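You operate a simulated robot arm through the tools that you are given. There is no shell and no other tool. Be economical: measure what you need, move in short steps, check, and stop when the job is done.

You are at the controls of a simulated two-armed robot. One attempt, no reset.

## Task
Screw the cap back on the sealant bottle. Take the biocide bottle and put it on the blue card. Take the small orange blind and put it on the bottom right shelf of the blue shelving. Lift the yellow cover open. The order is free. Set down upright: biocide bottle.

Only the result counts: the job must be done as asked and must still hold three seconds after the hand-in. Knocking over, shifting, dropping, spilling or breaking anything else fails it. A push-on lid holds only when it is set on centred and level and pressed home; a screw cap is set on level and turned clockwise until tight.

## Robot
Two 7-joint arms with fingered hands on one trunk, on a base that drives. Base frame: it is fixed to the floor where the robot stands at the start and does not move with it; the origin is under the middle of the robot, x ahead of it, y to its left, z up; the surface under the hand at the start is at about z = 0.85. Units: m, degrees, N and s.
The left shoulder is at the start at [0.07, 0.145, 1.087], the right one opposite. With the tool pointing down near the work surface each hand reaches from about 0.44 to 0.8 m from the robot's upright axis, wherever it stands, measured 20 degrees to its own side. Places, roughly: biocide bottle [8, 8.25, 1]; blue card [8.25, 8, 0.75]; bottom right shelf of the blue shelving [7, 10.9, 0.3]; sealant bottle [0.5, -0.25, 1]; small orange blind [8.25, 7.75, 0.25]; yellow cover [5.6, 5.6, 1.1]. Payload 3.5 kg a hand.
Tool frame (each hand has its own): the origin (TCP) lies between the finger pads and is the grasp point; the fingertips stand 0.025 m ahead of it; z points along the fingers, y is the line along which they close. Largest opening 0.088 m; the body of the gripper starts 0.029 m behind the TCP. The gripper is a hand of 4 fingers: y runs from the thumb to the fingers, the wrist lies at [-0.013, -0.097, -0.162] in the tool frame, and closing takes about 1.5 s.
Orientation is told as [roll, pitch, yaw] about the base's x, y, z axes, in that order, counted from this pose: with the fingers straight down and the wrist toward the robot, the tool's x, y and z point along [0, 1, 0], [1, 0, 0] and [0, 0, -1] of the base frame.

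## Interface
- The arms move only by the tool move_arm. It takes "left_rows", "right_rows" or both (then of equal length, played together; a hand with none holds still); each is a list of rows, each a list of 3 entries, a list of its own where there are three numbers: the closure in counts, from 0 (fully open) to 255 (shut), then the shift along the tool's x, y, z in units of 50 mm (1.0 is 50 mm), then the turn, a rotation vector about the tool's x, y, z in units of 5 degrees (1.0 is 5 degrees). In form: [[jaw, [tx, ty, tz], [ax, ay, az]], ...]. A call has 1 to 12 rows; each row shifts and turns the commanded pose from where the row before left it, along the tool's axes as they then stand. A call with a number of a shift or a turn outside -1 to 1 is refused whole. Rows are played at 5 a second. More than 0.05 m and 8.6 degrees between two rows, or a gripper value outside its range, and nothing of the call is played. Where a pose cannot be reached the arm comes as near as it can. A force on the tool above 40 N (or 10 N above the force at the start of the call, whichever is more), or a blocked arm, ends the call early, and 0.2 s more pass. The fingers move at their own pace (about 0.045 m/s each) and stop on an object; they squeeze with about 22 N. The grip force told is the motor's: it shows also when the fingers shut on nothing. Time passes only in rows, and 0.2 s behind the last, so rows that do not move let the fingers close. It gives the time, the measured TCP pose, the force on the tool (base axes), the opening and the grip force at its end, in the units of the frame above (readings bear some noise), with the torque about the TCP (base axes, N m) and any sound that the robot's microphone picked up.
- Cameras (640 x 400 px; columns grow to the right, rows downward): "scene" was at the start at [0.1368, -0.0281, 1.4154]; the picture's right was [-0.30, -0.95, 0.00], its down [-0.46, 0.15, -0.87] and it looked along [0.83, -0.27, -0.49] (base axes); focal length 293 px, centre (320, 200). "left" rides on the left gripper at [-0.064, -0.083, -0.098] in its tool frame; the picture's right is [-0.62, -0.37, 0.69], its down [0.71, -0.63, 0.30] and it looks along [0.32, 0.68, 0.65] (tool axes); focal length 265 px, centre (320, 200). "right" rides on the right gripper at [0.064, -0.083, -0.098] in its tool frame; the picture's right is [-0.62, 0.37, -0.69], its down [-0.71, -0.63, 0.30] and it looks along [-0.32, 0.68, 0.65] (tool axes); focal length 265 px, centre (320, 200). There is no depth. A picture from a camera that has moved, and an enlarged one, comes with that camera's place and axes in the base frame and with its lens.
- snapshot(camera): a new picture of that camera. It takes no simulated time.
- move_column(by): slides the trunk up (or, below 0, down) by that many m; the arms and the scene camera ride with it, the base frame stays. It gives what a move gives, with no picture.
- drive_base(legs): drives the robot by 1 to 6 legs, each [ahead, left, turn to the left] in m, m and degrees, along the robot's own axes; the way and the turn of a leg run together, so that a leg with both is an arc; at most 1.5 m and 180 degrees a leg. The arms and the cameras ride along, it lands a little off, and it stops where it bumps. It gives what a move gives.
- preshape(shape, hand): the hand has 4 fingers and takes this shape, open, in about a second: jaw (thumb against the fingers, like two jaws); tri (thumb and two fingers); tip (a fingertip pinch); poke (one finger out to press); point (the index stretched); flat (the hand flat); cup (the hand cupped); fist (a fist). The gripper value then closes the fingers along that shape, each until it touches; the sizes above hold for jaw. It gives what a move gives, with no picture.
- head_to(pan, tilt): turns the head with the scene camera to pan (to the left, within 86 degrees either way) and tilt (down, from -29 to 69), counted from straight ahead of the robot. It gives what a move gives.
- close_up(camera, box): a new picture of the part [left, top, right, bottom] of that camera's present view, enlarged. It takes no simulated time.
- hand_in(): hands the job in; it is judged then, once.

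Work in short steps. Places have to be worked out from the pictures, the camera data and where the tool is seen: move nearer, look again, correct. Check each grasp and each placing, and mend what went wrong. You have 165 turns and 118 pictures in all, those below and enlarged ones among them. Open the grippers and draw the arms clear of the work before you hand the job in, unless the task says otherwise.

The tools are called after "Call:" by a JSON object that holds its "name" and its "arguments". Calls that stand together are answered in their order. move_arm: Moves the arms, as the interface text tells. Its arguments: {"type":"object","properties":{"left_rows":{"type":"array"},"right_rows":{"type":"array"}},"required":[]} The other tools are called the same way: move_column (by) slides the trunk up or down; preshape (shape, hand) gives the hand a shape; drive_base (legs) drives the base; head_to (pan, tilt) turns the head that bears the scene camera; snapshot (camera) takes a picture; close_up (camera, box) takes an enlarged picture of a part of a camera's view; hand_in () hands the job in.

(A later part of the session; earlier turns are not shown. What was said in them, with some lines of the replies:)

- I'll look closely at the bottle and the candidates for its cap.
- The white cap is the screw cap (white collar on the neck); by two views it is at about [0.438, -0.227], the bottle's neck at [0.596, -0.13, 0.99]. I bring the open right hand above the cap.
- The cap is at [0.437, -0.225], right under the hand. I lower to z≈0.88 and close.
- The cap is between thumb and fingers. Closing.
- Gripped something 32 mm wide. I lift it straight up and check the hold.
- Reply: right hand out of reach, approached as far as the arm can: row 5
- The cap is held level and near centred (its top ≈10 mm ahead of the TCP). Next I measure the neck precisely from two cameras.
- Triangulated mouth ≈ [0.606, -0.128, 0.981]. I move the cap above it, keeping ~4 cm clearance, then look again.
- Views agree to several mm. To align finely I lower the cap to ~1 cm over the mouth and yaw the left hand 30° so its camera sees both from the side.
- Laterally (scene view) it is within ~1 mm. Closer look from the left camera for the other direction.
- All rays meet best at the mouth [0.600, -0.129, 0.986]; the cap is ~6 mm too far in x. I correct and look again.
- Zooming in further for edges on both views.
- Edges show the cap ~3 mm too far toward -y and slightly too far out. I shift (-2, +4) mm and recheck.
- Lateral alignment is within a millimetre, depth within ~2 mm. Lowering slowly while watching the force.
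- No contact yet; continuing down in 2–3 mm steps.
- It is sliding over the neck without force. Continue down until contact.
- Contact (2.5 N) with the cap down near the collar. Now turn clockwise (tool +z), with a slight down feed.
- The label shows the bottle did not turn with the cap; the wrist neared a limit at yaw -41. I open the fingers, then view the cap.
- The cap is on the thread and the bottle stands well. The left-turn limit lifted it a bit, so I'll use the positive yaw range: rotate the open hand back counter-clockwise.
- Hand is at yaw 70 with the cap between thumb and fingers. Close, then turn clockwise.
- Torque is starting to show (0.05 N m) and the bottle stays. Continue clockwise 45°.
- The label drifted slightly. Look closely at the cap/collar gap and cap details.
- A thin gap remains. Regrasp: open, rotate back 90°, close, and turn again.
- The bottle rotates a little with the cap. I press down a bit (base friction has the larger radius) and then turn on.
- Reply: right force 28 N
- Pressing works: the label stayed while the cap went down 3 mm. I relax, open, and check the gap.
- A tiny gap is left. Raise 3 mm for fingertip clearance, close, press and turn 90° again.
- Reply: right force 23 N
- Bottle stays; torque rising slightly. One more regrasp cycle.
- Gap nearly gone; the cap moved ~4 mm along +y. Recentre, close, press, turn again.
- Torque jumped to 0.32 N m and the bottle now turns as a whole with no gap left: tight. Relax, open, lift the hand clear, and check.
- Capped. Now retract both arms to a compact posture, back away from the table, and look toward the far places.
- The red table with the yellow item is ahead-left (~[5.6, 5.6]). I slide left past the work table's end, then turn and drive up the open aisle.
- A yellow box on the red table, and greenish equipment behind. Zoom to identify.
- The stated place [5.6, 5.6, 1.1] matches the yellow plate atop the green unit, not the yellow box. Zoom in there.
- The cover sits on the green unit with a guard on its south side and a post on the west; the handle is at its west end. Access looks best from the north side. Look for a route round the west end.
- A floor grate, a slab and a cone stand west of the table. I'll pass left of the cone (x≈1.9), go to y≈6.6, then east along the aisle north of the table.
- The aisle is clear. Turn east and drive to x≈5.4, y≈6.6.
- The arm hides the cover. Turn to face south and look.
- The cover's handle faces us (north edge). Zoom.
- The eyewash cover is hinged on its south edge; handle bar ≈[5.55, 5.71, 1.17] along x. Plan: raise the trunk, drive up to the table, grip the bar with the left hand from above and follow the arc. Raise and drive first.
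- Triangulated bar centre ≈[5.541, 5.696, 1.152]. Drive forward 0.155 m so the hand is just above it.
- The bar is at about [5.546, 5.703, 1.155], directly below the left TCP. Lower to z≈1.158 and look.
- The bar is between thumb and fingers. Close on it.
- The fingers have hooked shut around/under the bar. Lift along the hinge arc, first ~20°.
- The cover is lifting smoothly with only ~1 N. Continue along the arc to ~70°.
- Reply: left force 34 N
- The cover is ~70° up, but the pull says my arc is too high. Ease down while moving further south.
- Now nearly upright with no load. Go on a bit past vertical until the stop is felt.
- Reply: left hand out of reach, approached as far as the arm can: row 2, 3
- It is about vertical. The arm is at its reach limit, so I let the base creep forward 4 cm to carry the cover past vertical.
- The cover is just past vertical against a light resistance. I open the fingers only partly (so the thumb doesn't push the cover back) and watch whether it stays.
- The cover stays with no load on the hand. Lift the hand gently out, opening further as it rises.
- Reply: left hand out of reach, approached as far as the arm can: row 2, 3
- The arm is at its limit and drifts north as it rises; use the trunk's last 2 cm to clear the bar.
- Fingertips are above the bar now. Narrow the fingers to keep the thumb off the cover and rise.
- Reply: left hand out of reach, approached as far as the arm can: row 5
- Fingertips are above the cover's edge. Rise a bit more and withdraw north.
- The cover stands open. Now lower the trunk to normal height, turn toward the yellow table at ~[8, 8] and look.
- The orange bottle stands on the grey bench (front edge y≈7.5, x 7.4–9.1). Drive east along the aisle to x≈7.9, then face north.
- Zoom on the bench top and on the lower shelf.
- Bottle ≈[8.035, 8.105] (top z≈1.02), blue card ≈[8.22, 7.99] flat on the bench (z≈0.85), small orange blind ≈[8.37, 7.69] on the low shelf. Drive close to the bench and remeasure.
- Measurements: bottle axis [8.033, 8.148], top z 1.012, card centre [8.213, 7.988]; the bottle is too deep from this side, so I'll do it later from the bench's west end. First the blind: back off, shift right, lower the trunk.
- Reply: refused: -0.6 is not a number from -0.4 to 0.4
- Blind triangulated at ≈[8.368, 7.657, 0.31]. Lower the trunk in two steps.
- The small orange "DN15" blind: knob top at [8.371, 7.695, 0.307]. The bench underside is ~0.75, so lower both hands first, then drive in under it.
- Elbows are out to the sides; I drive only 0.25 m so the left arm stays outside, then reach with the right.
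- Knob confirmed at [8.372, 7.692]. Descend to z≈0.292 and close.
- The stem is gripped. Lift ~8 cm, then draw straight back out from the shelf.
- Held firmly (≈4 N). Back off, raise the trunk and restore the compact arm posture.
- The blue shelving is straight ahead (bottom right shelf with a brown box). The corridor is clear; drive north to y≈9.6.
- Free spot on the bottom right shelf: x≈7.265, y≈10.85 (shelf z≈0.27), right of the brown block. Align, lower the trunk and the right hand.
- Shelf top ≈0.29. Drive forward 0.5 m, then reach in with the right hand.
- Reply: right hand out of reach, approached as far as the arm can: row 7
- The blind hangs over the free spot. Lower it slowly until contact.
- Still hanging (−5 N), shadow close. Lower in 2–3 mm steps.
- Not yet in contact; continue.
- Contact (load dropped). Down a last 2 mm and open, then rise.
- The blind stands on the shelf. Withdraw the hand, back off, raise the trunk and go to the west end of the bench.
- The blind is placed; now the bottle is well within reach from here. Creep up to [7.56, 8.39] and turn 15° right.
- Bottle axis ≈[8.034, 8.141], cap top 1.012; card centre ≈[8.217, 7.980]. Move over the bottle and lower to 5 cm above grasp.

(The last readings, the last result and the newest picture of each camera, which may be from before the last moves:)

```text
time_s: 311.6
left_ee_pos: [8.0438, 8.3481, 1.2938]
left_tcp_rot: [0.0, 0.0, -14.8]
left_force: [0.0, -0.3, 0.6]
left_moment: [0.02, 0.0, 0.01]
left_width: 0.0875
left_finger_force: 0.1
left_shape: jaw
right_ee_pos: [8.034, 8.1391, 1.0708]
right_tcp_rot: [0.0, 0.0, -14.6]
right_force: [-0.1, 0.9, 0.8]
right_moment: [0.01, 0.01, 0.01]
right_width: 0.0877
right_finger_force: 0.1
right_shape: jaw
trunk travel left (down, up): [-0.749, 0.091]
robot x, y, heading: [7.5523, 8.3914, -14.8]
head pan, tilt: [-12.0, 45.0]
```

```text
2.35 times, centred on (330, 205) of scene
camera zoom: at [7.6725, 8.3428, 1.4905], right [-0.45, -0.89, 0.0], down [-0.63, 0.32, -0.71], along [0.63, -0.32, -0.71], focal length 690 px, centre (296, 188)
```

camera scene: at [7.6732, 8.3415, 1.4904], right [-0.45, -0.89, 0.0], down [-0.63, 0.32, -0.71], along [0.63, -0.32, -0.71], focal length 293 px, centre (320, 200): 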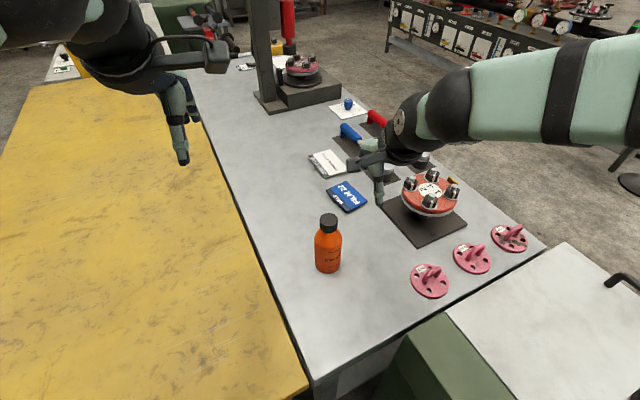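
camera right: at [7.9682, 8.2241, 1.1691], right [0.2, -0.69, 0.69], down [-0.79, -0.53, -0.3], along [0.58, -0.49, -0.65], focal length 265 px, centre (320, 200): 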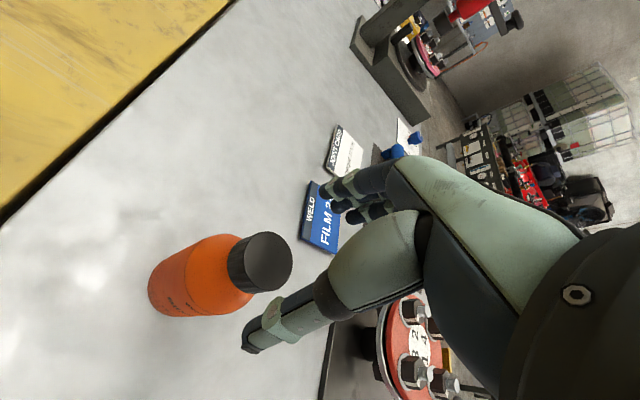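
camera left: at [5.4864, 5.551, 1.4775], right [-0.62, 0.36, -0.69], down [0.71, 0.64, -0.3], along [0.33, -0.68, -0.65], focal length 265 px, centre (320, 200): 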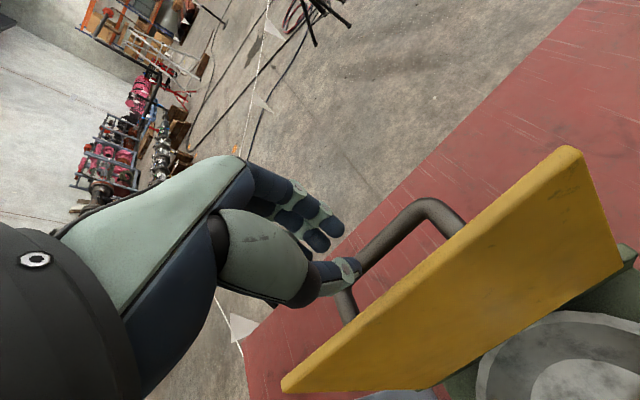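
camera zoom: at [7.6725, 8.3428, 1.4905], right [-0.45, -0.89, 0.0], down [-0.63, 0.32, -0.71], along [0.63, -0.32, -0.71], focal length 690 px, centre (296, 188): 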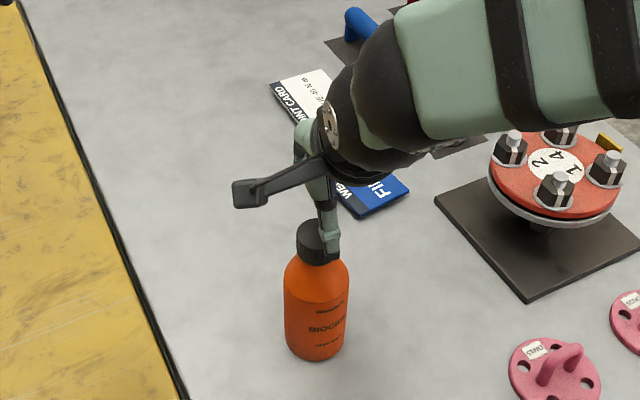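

Aligned to within ~3 mm ("BIOCIDE" label visible). Descend to z≈1.006 and close on the cap/neck.

Call:
{"name": "move_arm", "arguments": {"right_rows": [[0, [-0.06, 0, 0.5], [0, 0, 0]], [0, [0, 0, 0.5], [0, 0, 0]], [0, [0, 0, 0.3], [0, 0, 0]], [255, [0, 0, 0], [0, 0, 0]], [255, [0, 0, 0], [0, 0, 0]], [255, [0, 0, 0], [0, 0, 0]], [255, [0, 0, 0], [0, 0, 0]], [255, [0, 0, 0], [0, 0, 0]], [255, [0, 0, 0], [0, 0, 0]], [255, [0, 0, 0], [0, 0, 0]], [255, [0, 0, 0], [0, 0, 0]]]}}

Call:
{"name": "snapshot", "arguments": {"camera": "right"}}

```text
time_s: 314.0
left_ee_pos: [8.0456, 8.3482, 1.2929]
left_tcp_rot: [-0.1, 0.0, -14.7]
left_force: [-0.3, -0.3, 0.3]
left_moment: [-0.01, -0.05, -0.01]
left_width: 0.0875
left_finger_force: 0.1
left_shape: jaw
right_ee_pos: [8.032, 8.1359, 1.005]
right_tcp_rot: [0.0, 0.0, -14.8]
right_force: [1.0, -0.4, 0.7]
right_moment: [-0.02, -0.06, 0.0]
right_width: 0.0226
right_finger_force: 21.8
right_shape: jaw
trunk travel left (down, up): [-0.749, 0.091]
robot x, y, heading: [7.548, 8.3918, -14.8]
head pan, tilt: [-12.0, 45.0]
```

```text
13 pictures are left
camera right: at [7.9667, 8.2205, 1.1046], right [0.2, -0.69, 0.69], down [-0.79, -0.53, -0.3], along [0.58, -0.49, -0.65], focal length 265 px, centre (320, 200)
```

right: 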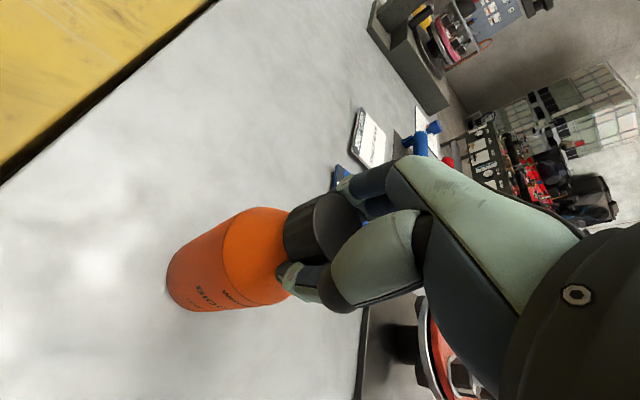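

Gripped. Lift 8 cm and check that the bottle hangs upright.

Call:
{"name": "move_arm", "arguments": {"right_rows": [[255, [0, 0, -0.2], [0, 0, 0]], [255, [0, 0, -0.4], [0, 0, 0]], [255, [0, 0, -0.5], [0, 0, 0]], [255, [0, 0, -0.5], [0, 0, 0]], [255, [0, 0, 0], [0, 0, 0]]]}}

Call:
{"name": "close_up", "arguments": {"camera": "scene", "box": [240, 100, 420, 290]}}

```text
time_s: 315.2
left_ee_pos: [8.0476, 8.3473, 1.2937]
left_tcp_rot: [0.1, 0.0, -14.7]
left_force: [-0.1, 0.1, 0.6]
left_moment: [0.04, 0.03, -0.02]
left_width: 0.0879
left_finger_force: 0.1
left_shape: jaw
right_ee_pos: [8.0322, 8.1376, 1.0845]
right_tcp_rot: [0.0, 0.2, -14.8]
right_force: [0.5, 0.0, -2.8]
right_moment: [0.04, 0.01, 0.0]
right_width: 0.0227
right_finger_force: 22.1
right_shape: jaw
trunk travel left (down, up): [-0.749, 0.091]
robot x, y, heading: [7.5561, 8.3928, -14.6]
head pan, tilt: [-12.0, 45.0]
```

```text
2.11 times, centred on (330, 195) of scene
camera zoom: at [7.6736, 8.3414, 1.4903], right [-0.45, -0.89, 0.0], down [-0.63, 0.32, -0.71], along [0.63, -0.32, -0.71], focal length 617 px, centre (299, 210)
```

zoom: 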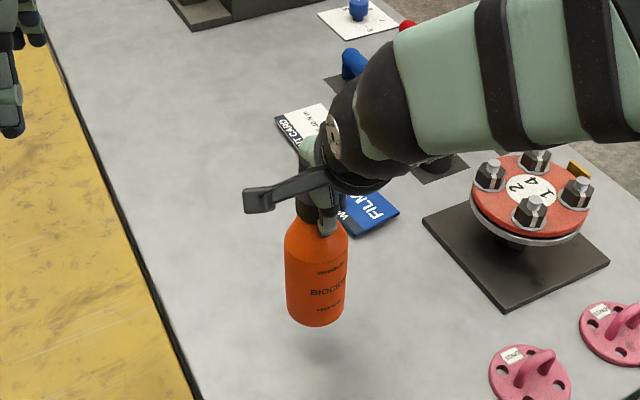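

Lifted and upright (≈2.8 N). Carry it over the card.

Call:
{"name": "move_arm", "arguments": {"right_rows": [[255, [-0.3, 0.62, 0], [0, 0, 0]], [255, [-0.3, 0.62, 0], [0, 0, 0]], [255, [-0.3, 0.62, 0], [0, 0, 0]], [255, [-0.3, 0.62, 0], [0, 0, 0]], [255, [-0.3, 0.62, 0], [0, 0, 0]], [255, [-0.3, 0.62, 0], [0, 0, 0]], [255, [-0.3, 0.62, 0], [0, 0, 0]], [255, [0, 0, 0], [0, 0, 0]]]}}

Call:
{"name": "snapshot", "arguments": {"camera": "right"}}

Call:
{"name": "close_up", "arguments": {"camera": "scene", "box": [270, 80, 430, 230]}}

```text
time_s: 317.0
left_ee_pos: [8.0451, 8.3487, 1.2936]
left_tcp_rot: [0.0, -0.1, -14.7]
left_force: [0.4, -0.3, -0.9]
left_moment: [-0.03, 0.02, 0.01]
left_width: 0.0877
left_finger_force: 0.1
left_shape: jaw
right_ee_pos: [8.2183, 7.9796, 1.0849]
right_tcp_rot: [0.1, 0.1, -14.7]
right_force: [-0.4, -0.4, -2.7]
right_moment: [-0.01, 0.02, -0.01]
right_width: 0.0226
right_finger_force: 22.3
right_shape: jaw
trunk travel left (down, up): [-0.749, 0.091]
robot x, y, heading: [7.5523, 8.3898, -14.7]
head pan, tilt: [-12.0, 45.0]
```

```text
11 pictures are left
camera right: at [8.1522, 8.0626, 1.1841], right [0.2, -0.69, 0.69], down [-0.79, -0.53, -0.3], along [0.58, -0.49, -0.66], focal length 265 px, centre (320, 200)
```

right: 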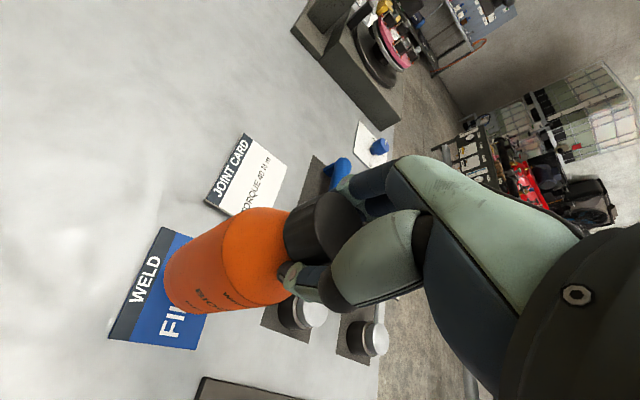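

```text
2.67 times, centred on (350, 155) of scene
camera zoom: at [7.6728, 8.3417, 1.4904], right [-0.45, -0.89, 0.0], down [-0.63, 0.32, -0.71], along [0.63, -0.32, -0.71], focal length 782 px, centre (240, 320)
```

zoom: 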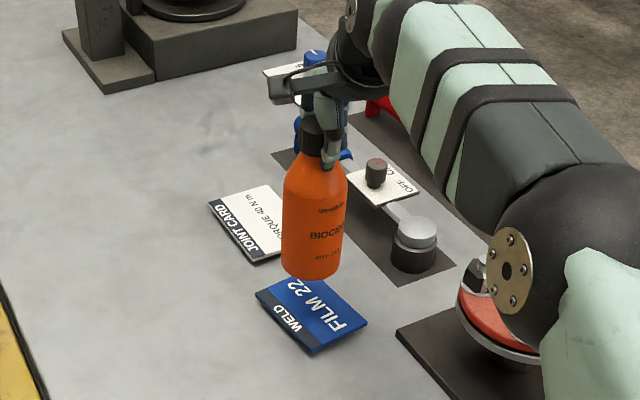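

The card spans x 8.16–8.265, y 7.93–8.02; shift 6 mm to centre and lower to just above it.

Call:
{"name": "move_arm", "arguments": {"right_rows": [[255, [-0.12, 0, 0.4], [0, 0, 0]], [255, [0, 0, 0.5], [0, 0, 0]], [255, [0, 0, 0.35], [0, 0, 0]], [255, [0, 0, 0.08], [0, 0, 0]], [255, [0, 0, 0], [0, 0, 0]]]}}

Call:
{"name": "close_up", "arguments": {"camera": "scene", "box": [290, 110, 400, 230]}}

```text
time_s: 318.2
left_ee_pos: [8.0446, 8.3491, 1.2941]
left_tcp_rot: [0.1, -0.1, -14.7]
left_force: [0.1, 0.2, 0.0]
left_moment: [-0.02, 0.04, 0.0]
left_width: 0.0875
left_finger_force: 0.1
left_shape: jaw
right_ee_pos: [8.2134, 7.9742, 1.0205]
right_tcp_rot: [0.0, -0.2, -14.7]
right_force: [-2.3, 0.6, 7.1]
right_moment: [-0.04, 0.04, -0.01]
right_width: 0.0225
right_finger_force: 22.1
right_shape: jaw
trunk travel left (down, up): [-0.749, 0.091]
robot x, y, heading: [7.5513, 8.3917, -15.0]
head pan, tilt: [-12.0, 45.0]
```

```text
3.33 times, centred on (345, 170) of scene
camera zoom: at [7.6712, 8.3427, 1.4907], right [-0.45, -0.89, 0.0], down [-0.63, 0.32, -0.71], along [0.63, -0.32, -0.71], focal length 977 px, centre (237, 300)
```

zoom: 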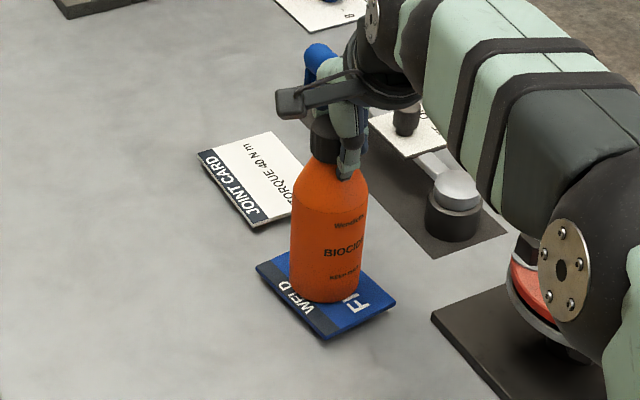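

It stands centred on the card (7 N contact). Ease off, open, and rise straight up.

Call:
{"name": "move_arm", "arguments": {"right_rows": [[255, [0, 0, -0.05], [0, 0, 0]], [200, [0, 0, 0], [0, 0, 0]], [120, [0, 0, 0], [0, 0, 0]], [40, [0, 0, 0], [0, 0, 0]], [0, [0, 0, 0], [0, 0, 0]], [0, [0, 0, 0], [0, 0, 0]], [0, [0, 0, 0], [0, 0, 0]], [0, [0, 0, 0], [0, 0, 0]], [0, [0, 0, -0.3], [0, 0, 0]], [0, [0, 0, -0.6], [0, 0, 0]], [0, [0, 0, -0.7], [0, 0, 0]], [0, [0, 0, -0.7], [0, 0, 0]]]}}

Call:
{"name": "snapshot", "arguments": {"camera": "right"}}

Call:
{"name": "close_up", "arguments": {"camera": "scene", "box": [270, 90, 430, 240]}}

```text
time_s: 320.8
left_ee_pos: [8.0465, 8.3472, 1.2944]
left_tcp_rot: [0.0, 0.0, -14.7]
left_force: [0.3, -0.4, 0.6]
left_moment: [0.06, 0.02, 0.0]
left_width: 0.0877
left_finger_force: 0.1
left_shape: jaw
right_ee_pos: [8.2139, 7.9765, 1.1343]
right_tcp_rot: [0.0, 0.1, -14.7]
right_force: [-1.3, -0.2, -0.4]
right_moment: [0.0, 0.01, -0.01]
right_width: 0.0875
right_finger_force: 0.1
right_shape: jaw
trunk travel left (down, up): [-0.749, 0.091]
robot x, y, heading: [7.5485, 8.3919, -14.8]
head pan, tilt: [-12.0, 45.0]
```

```text
8 pictures are left
camera right: at [8.1491, 8.0596, 1.2343], right [0.2, -0.69, 0.69], down [-0.79, -0.53, -0.3], along [0.58, -0.49, -0.65], focal length 265 px, centre (320, 200)
```

right: 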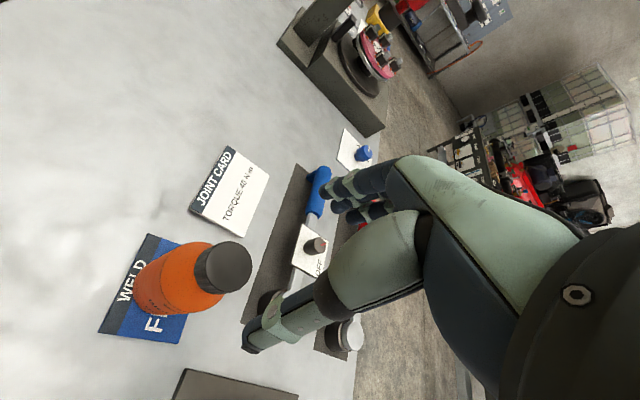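

```text
2.67 times, centred on (350, 165) of scene
camera zoom: at [7.6726, 8.3419, 1.4904], right [-0.45, -0.89, 0.0], down [-0.63, 0.32, -0.71], along [0.63, -0.32, -0.71], focal length 782 px, centre (240, 293)
```

zoom: 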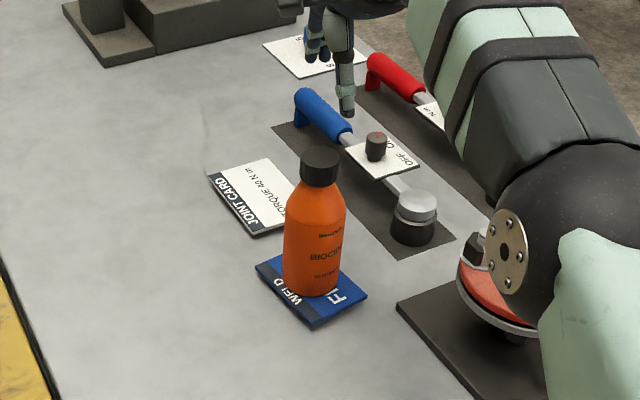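

The bottle stands upright on the card. Retract the hand along the path it came and back the robot away.

Call:
{"name": "move_arm", "arguments": {"right_rows": [[0, [0, 0, -0.4], [0, 0, 0]], [0, [0.3, -0.62, 0], [0, 0, 0]], [0, [0.3, -0.62, 0], [0, 0, 0]], [0, [0.3, -0.62, 0], [0, 0, 0]], [0, [0.3, -0.62, 0], [0, 0, 0]], [0, [0.0, -0.62, 0], [0, 0, 0]], [0, [0, -0.62, 0], [0, 0, 0]], [0, [0, -0.6, 0], [0, 0, 0]]]}}

Call:
{"name": "drive_base", "arguments": {"legs": [[-0.5, 0.1, 0]]}}

Call:
{"name": "snapshot", "arguments": {"camera": "scene"}}

```text
time_s: 322.6
left_ee_pos: [8.0451, 8.3474, 1.2937]
left_tcp_rot: [0.0, 0.0, -14.7]
left_force: [0.0, -0.3, 0.1]
left_moment: [0.0, -0.02, -0.01]
left_width: 0.0876
left_finger_force: 0.0
left_shape: jaw
right_ee_pos: [8.016, 8.0917, 1.1551]
right_tcp_rot: [0.0, -0.1, -14.8]
right_force: [-0.1, 0.5, -0.2]
right_moment: [-0.03, 0.0, 0.01]
right_width: 0.0875
right_finger_force: 0.1
right_shape: jaw
right hand out of reach, approached as far as the arm can: row 1
trunk travel left (down, up): [-0.749, 0.091]
robot x, y, heading: [7.5533, 8.3932, -14.6]
head pan, tilt: [-12.0, 45.0]
```

```text
time_s: 325.6
left_ee_pos: [7.5877, 8.5733, 1.2926]
left_tcp_rot: [0.1, -0.1, -14.5]
left_force: [0.5, -0.9, -0.4]
left_moment: [0.01, 0.0, 0.02]
left_width: 0.0879
left_finger_force: 0.0
left_shape: jaw
right_ee_pos: [7.5594, 8.3162, 1.1537]
right_tcp_rot: [-0.1, 0.1, -14.4]
right_force: [-0.1, -0.4, 0.3]
right_moment: [0.02, -0.02, 0.0]
right_width: 0.0877
right_finger_force: 0.1
right_shape: jaw
trunk travel left (down, up): [-0.749, 0.091]
robot x, y, heading: [7.0934, 8.6168, -14.4]
head pan, tilt: [-12.0, 45.0]
```

```text
6 pictures are left
camera scene: at [7.2142, 8.5658, 1.4903], right [-0.45, -0.89, 0.0], down [-0.63, 0.32, -0.71], along [0.63, -0.32, -0.71], focal length 293 px, centre (320, 200)
```

scene: 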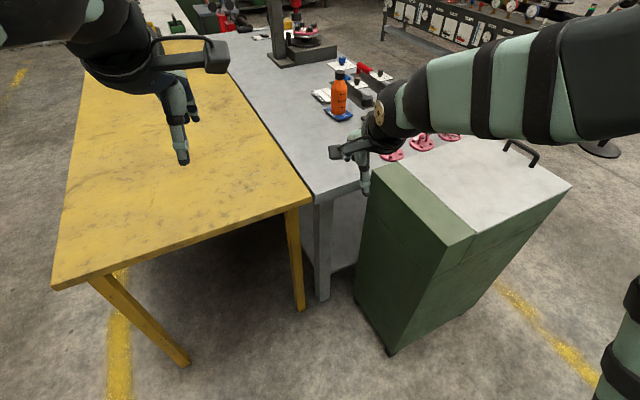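

Bottle stands fine. A quick check that the eyewash cover is still open: turn and look south-west.

Call:
{"name": "drive_base", "arguments": {"legs": [[0, 0, -50]]}}

Call:
{"name": "head_to", "arguments": {"pan": -53, "tilt": 8}}

Call:
{"name": "close_up", "arguments": {"camera": "scene", "box": [220, 120, 420, 260]}}

```text
time_s: 328.3
left_ee_pos: [7.3733, 8.2082, 1.2941]
left_tcp_rot: [0.1, 0.0, -65.0]
left_force: [-1.1, -0.5, 0.7]
left_moment: [-0.01, 0.02, 0.01]
left_width: 0.0875
left_finger_force: 0.1
left_shape: jaw
right_ee_pos: [7.1576, 8.0662, 1.1545]
right_tcp_rot: [0.0, 0.0, -65.0]
right_force: [0.8, -0.1, -0.5]
right_moment: [0.0, 0.01, 0.0]
right_width: 0.0875
right_finger_force: 0.1
right_shape: jaw
trunk travel left (down, up): [-0.749, 0.091]
robot x, y, heading: [7.0963, 8.6153, -65.1]
head pan, tilt: [-12.0, 45.0]
```

```text
time_s: 329.4
left_ee_pos: [7.373, 8.209, 1.2944]
left_tcp_rot: [0.1, 0.0, -65.0]
left_force: [1.1, -0.1, 0.4]
left_moment: [-0.01, -0.02, -0.04]
left_width: 0.0876
left_finger_force: 0.1
left_shape: jaw
right_ee_pos: [7.1582, 8.0662, 1.1546]
right_tcp_rot: [0.0, -0.1, -65.1]
right_force: [-0.3, 0.0, 0.0]
right_moment: [-0.02, 0.0, -0.04]
right_width: 0.088
right_finger_force: 0.1
right_shape: jaw
trunk travel left (down, up): [-0.749, 0.091]
robot x, y, heading: [7.0909, 8.6154, -65.1]
head pan, tilt: [-53.0, 8.0]
```

```text
2.86 times, centred on (320, 190) of scene
camera zoom: at [7.0694, 8.488, 1.5485], right [-0.88, 0.47, 0.0], down [0.07, 0.12, -0.99], along [-0.46, -0.87, -0.14], focal length 837 px, centre (320, 229)
```

zoom: 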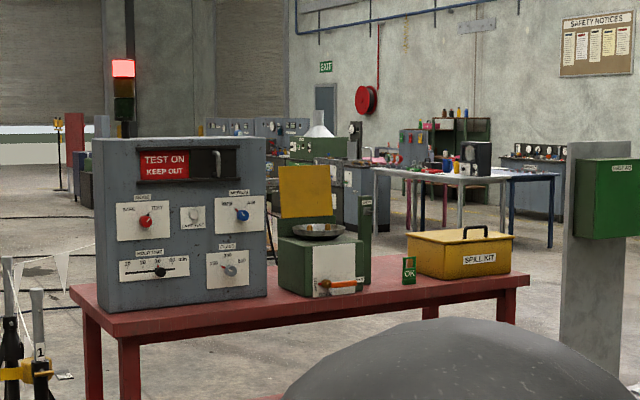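

The cover stands open, the cap is tight, the blind is on its shelf and the bottle is on the card; the hands are open and clear. Handing in.

Call:
{"name": "hand_in", "arguments": {}}

```text
The job is handed in.
```

I finished all four tasks and handed the job in; the final check came back only as "handed in", with no pass or fail.

- **Sealant cap:** the white cap is screwed on until tight. The bottle began turning with it and no gap was left.
- **Biocide bottle:** it stands upright, centred on the blue card.
- **Small orange blind:** it sits upright on the bottom right shelf of the blue shelving.
- **Yellow cover:** it is lifted open and still stood upright when I looked back just before handing in.

While I tightened the cap, the sealant bottle rose about 5 mm for a moment. It ended a few millimetres from where it started and slightly rotated. I saw nothing else knocked or shifted.
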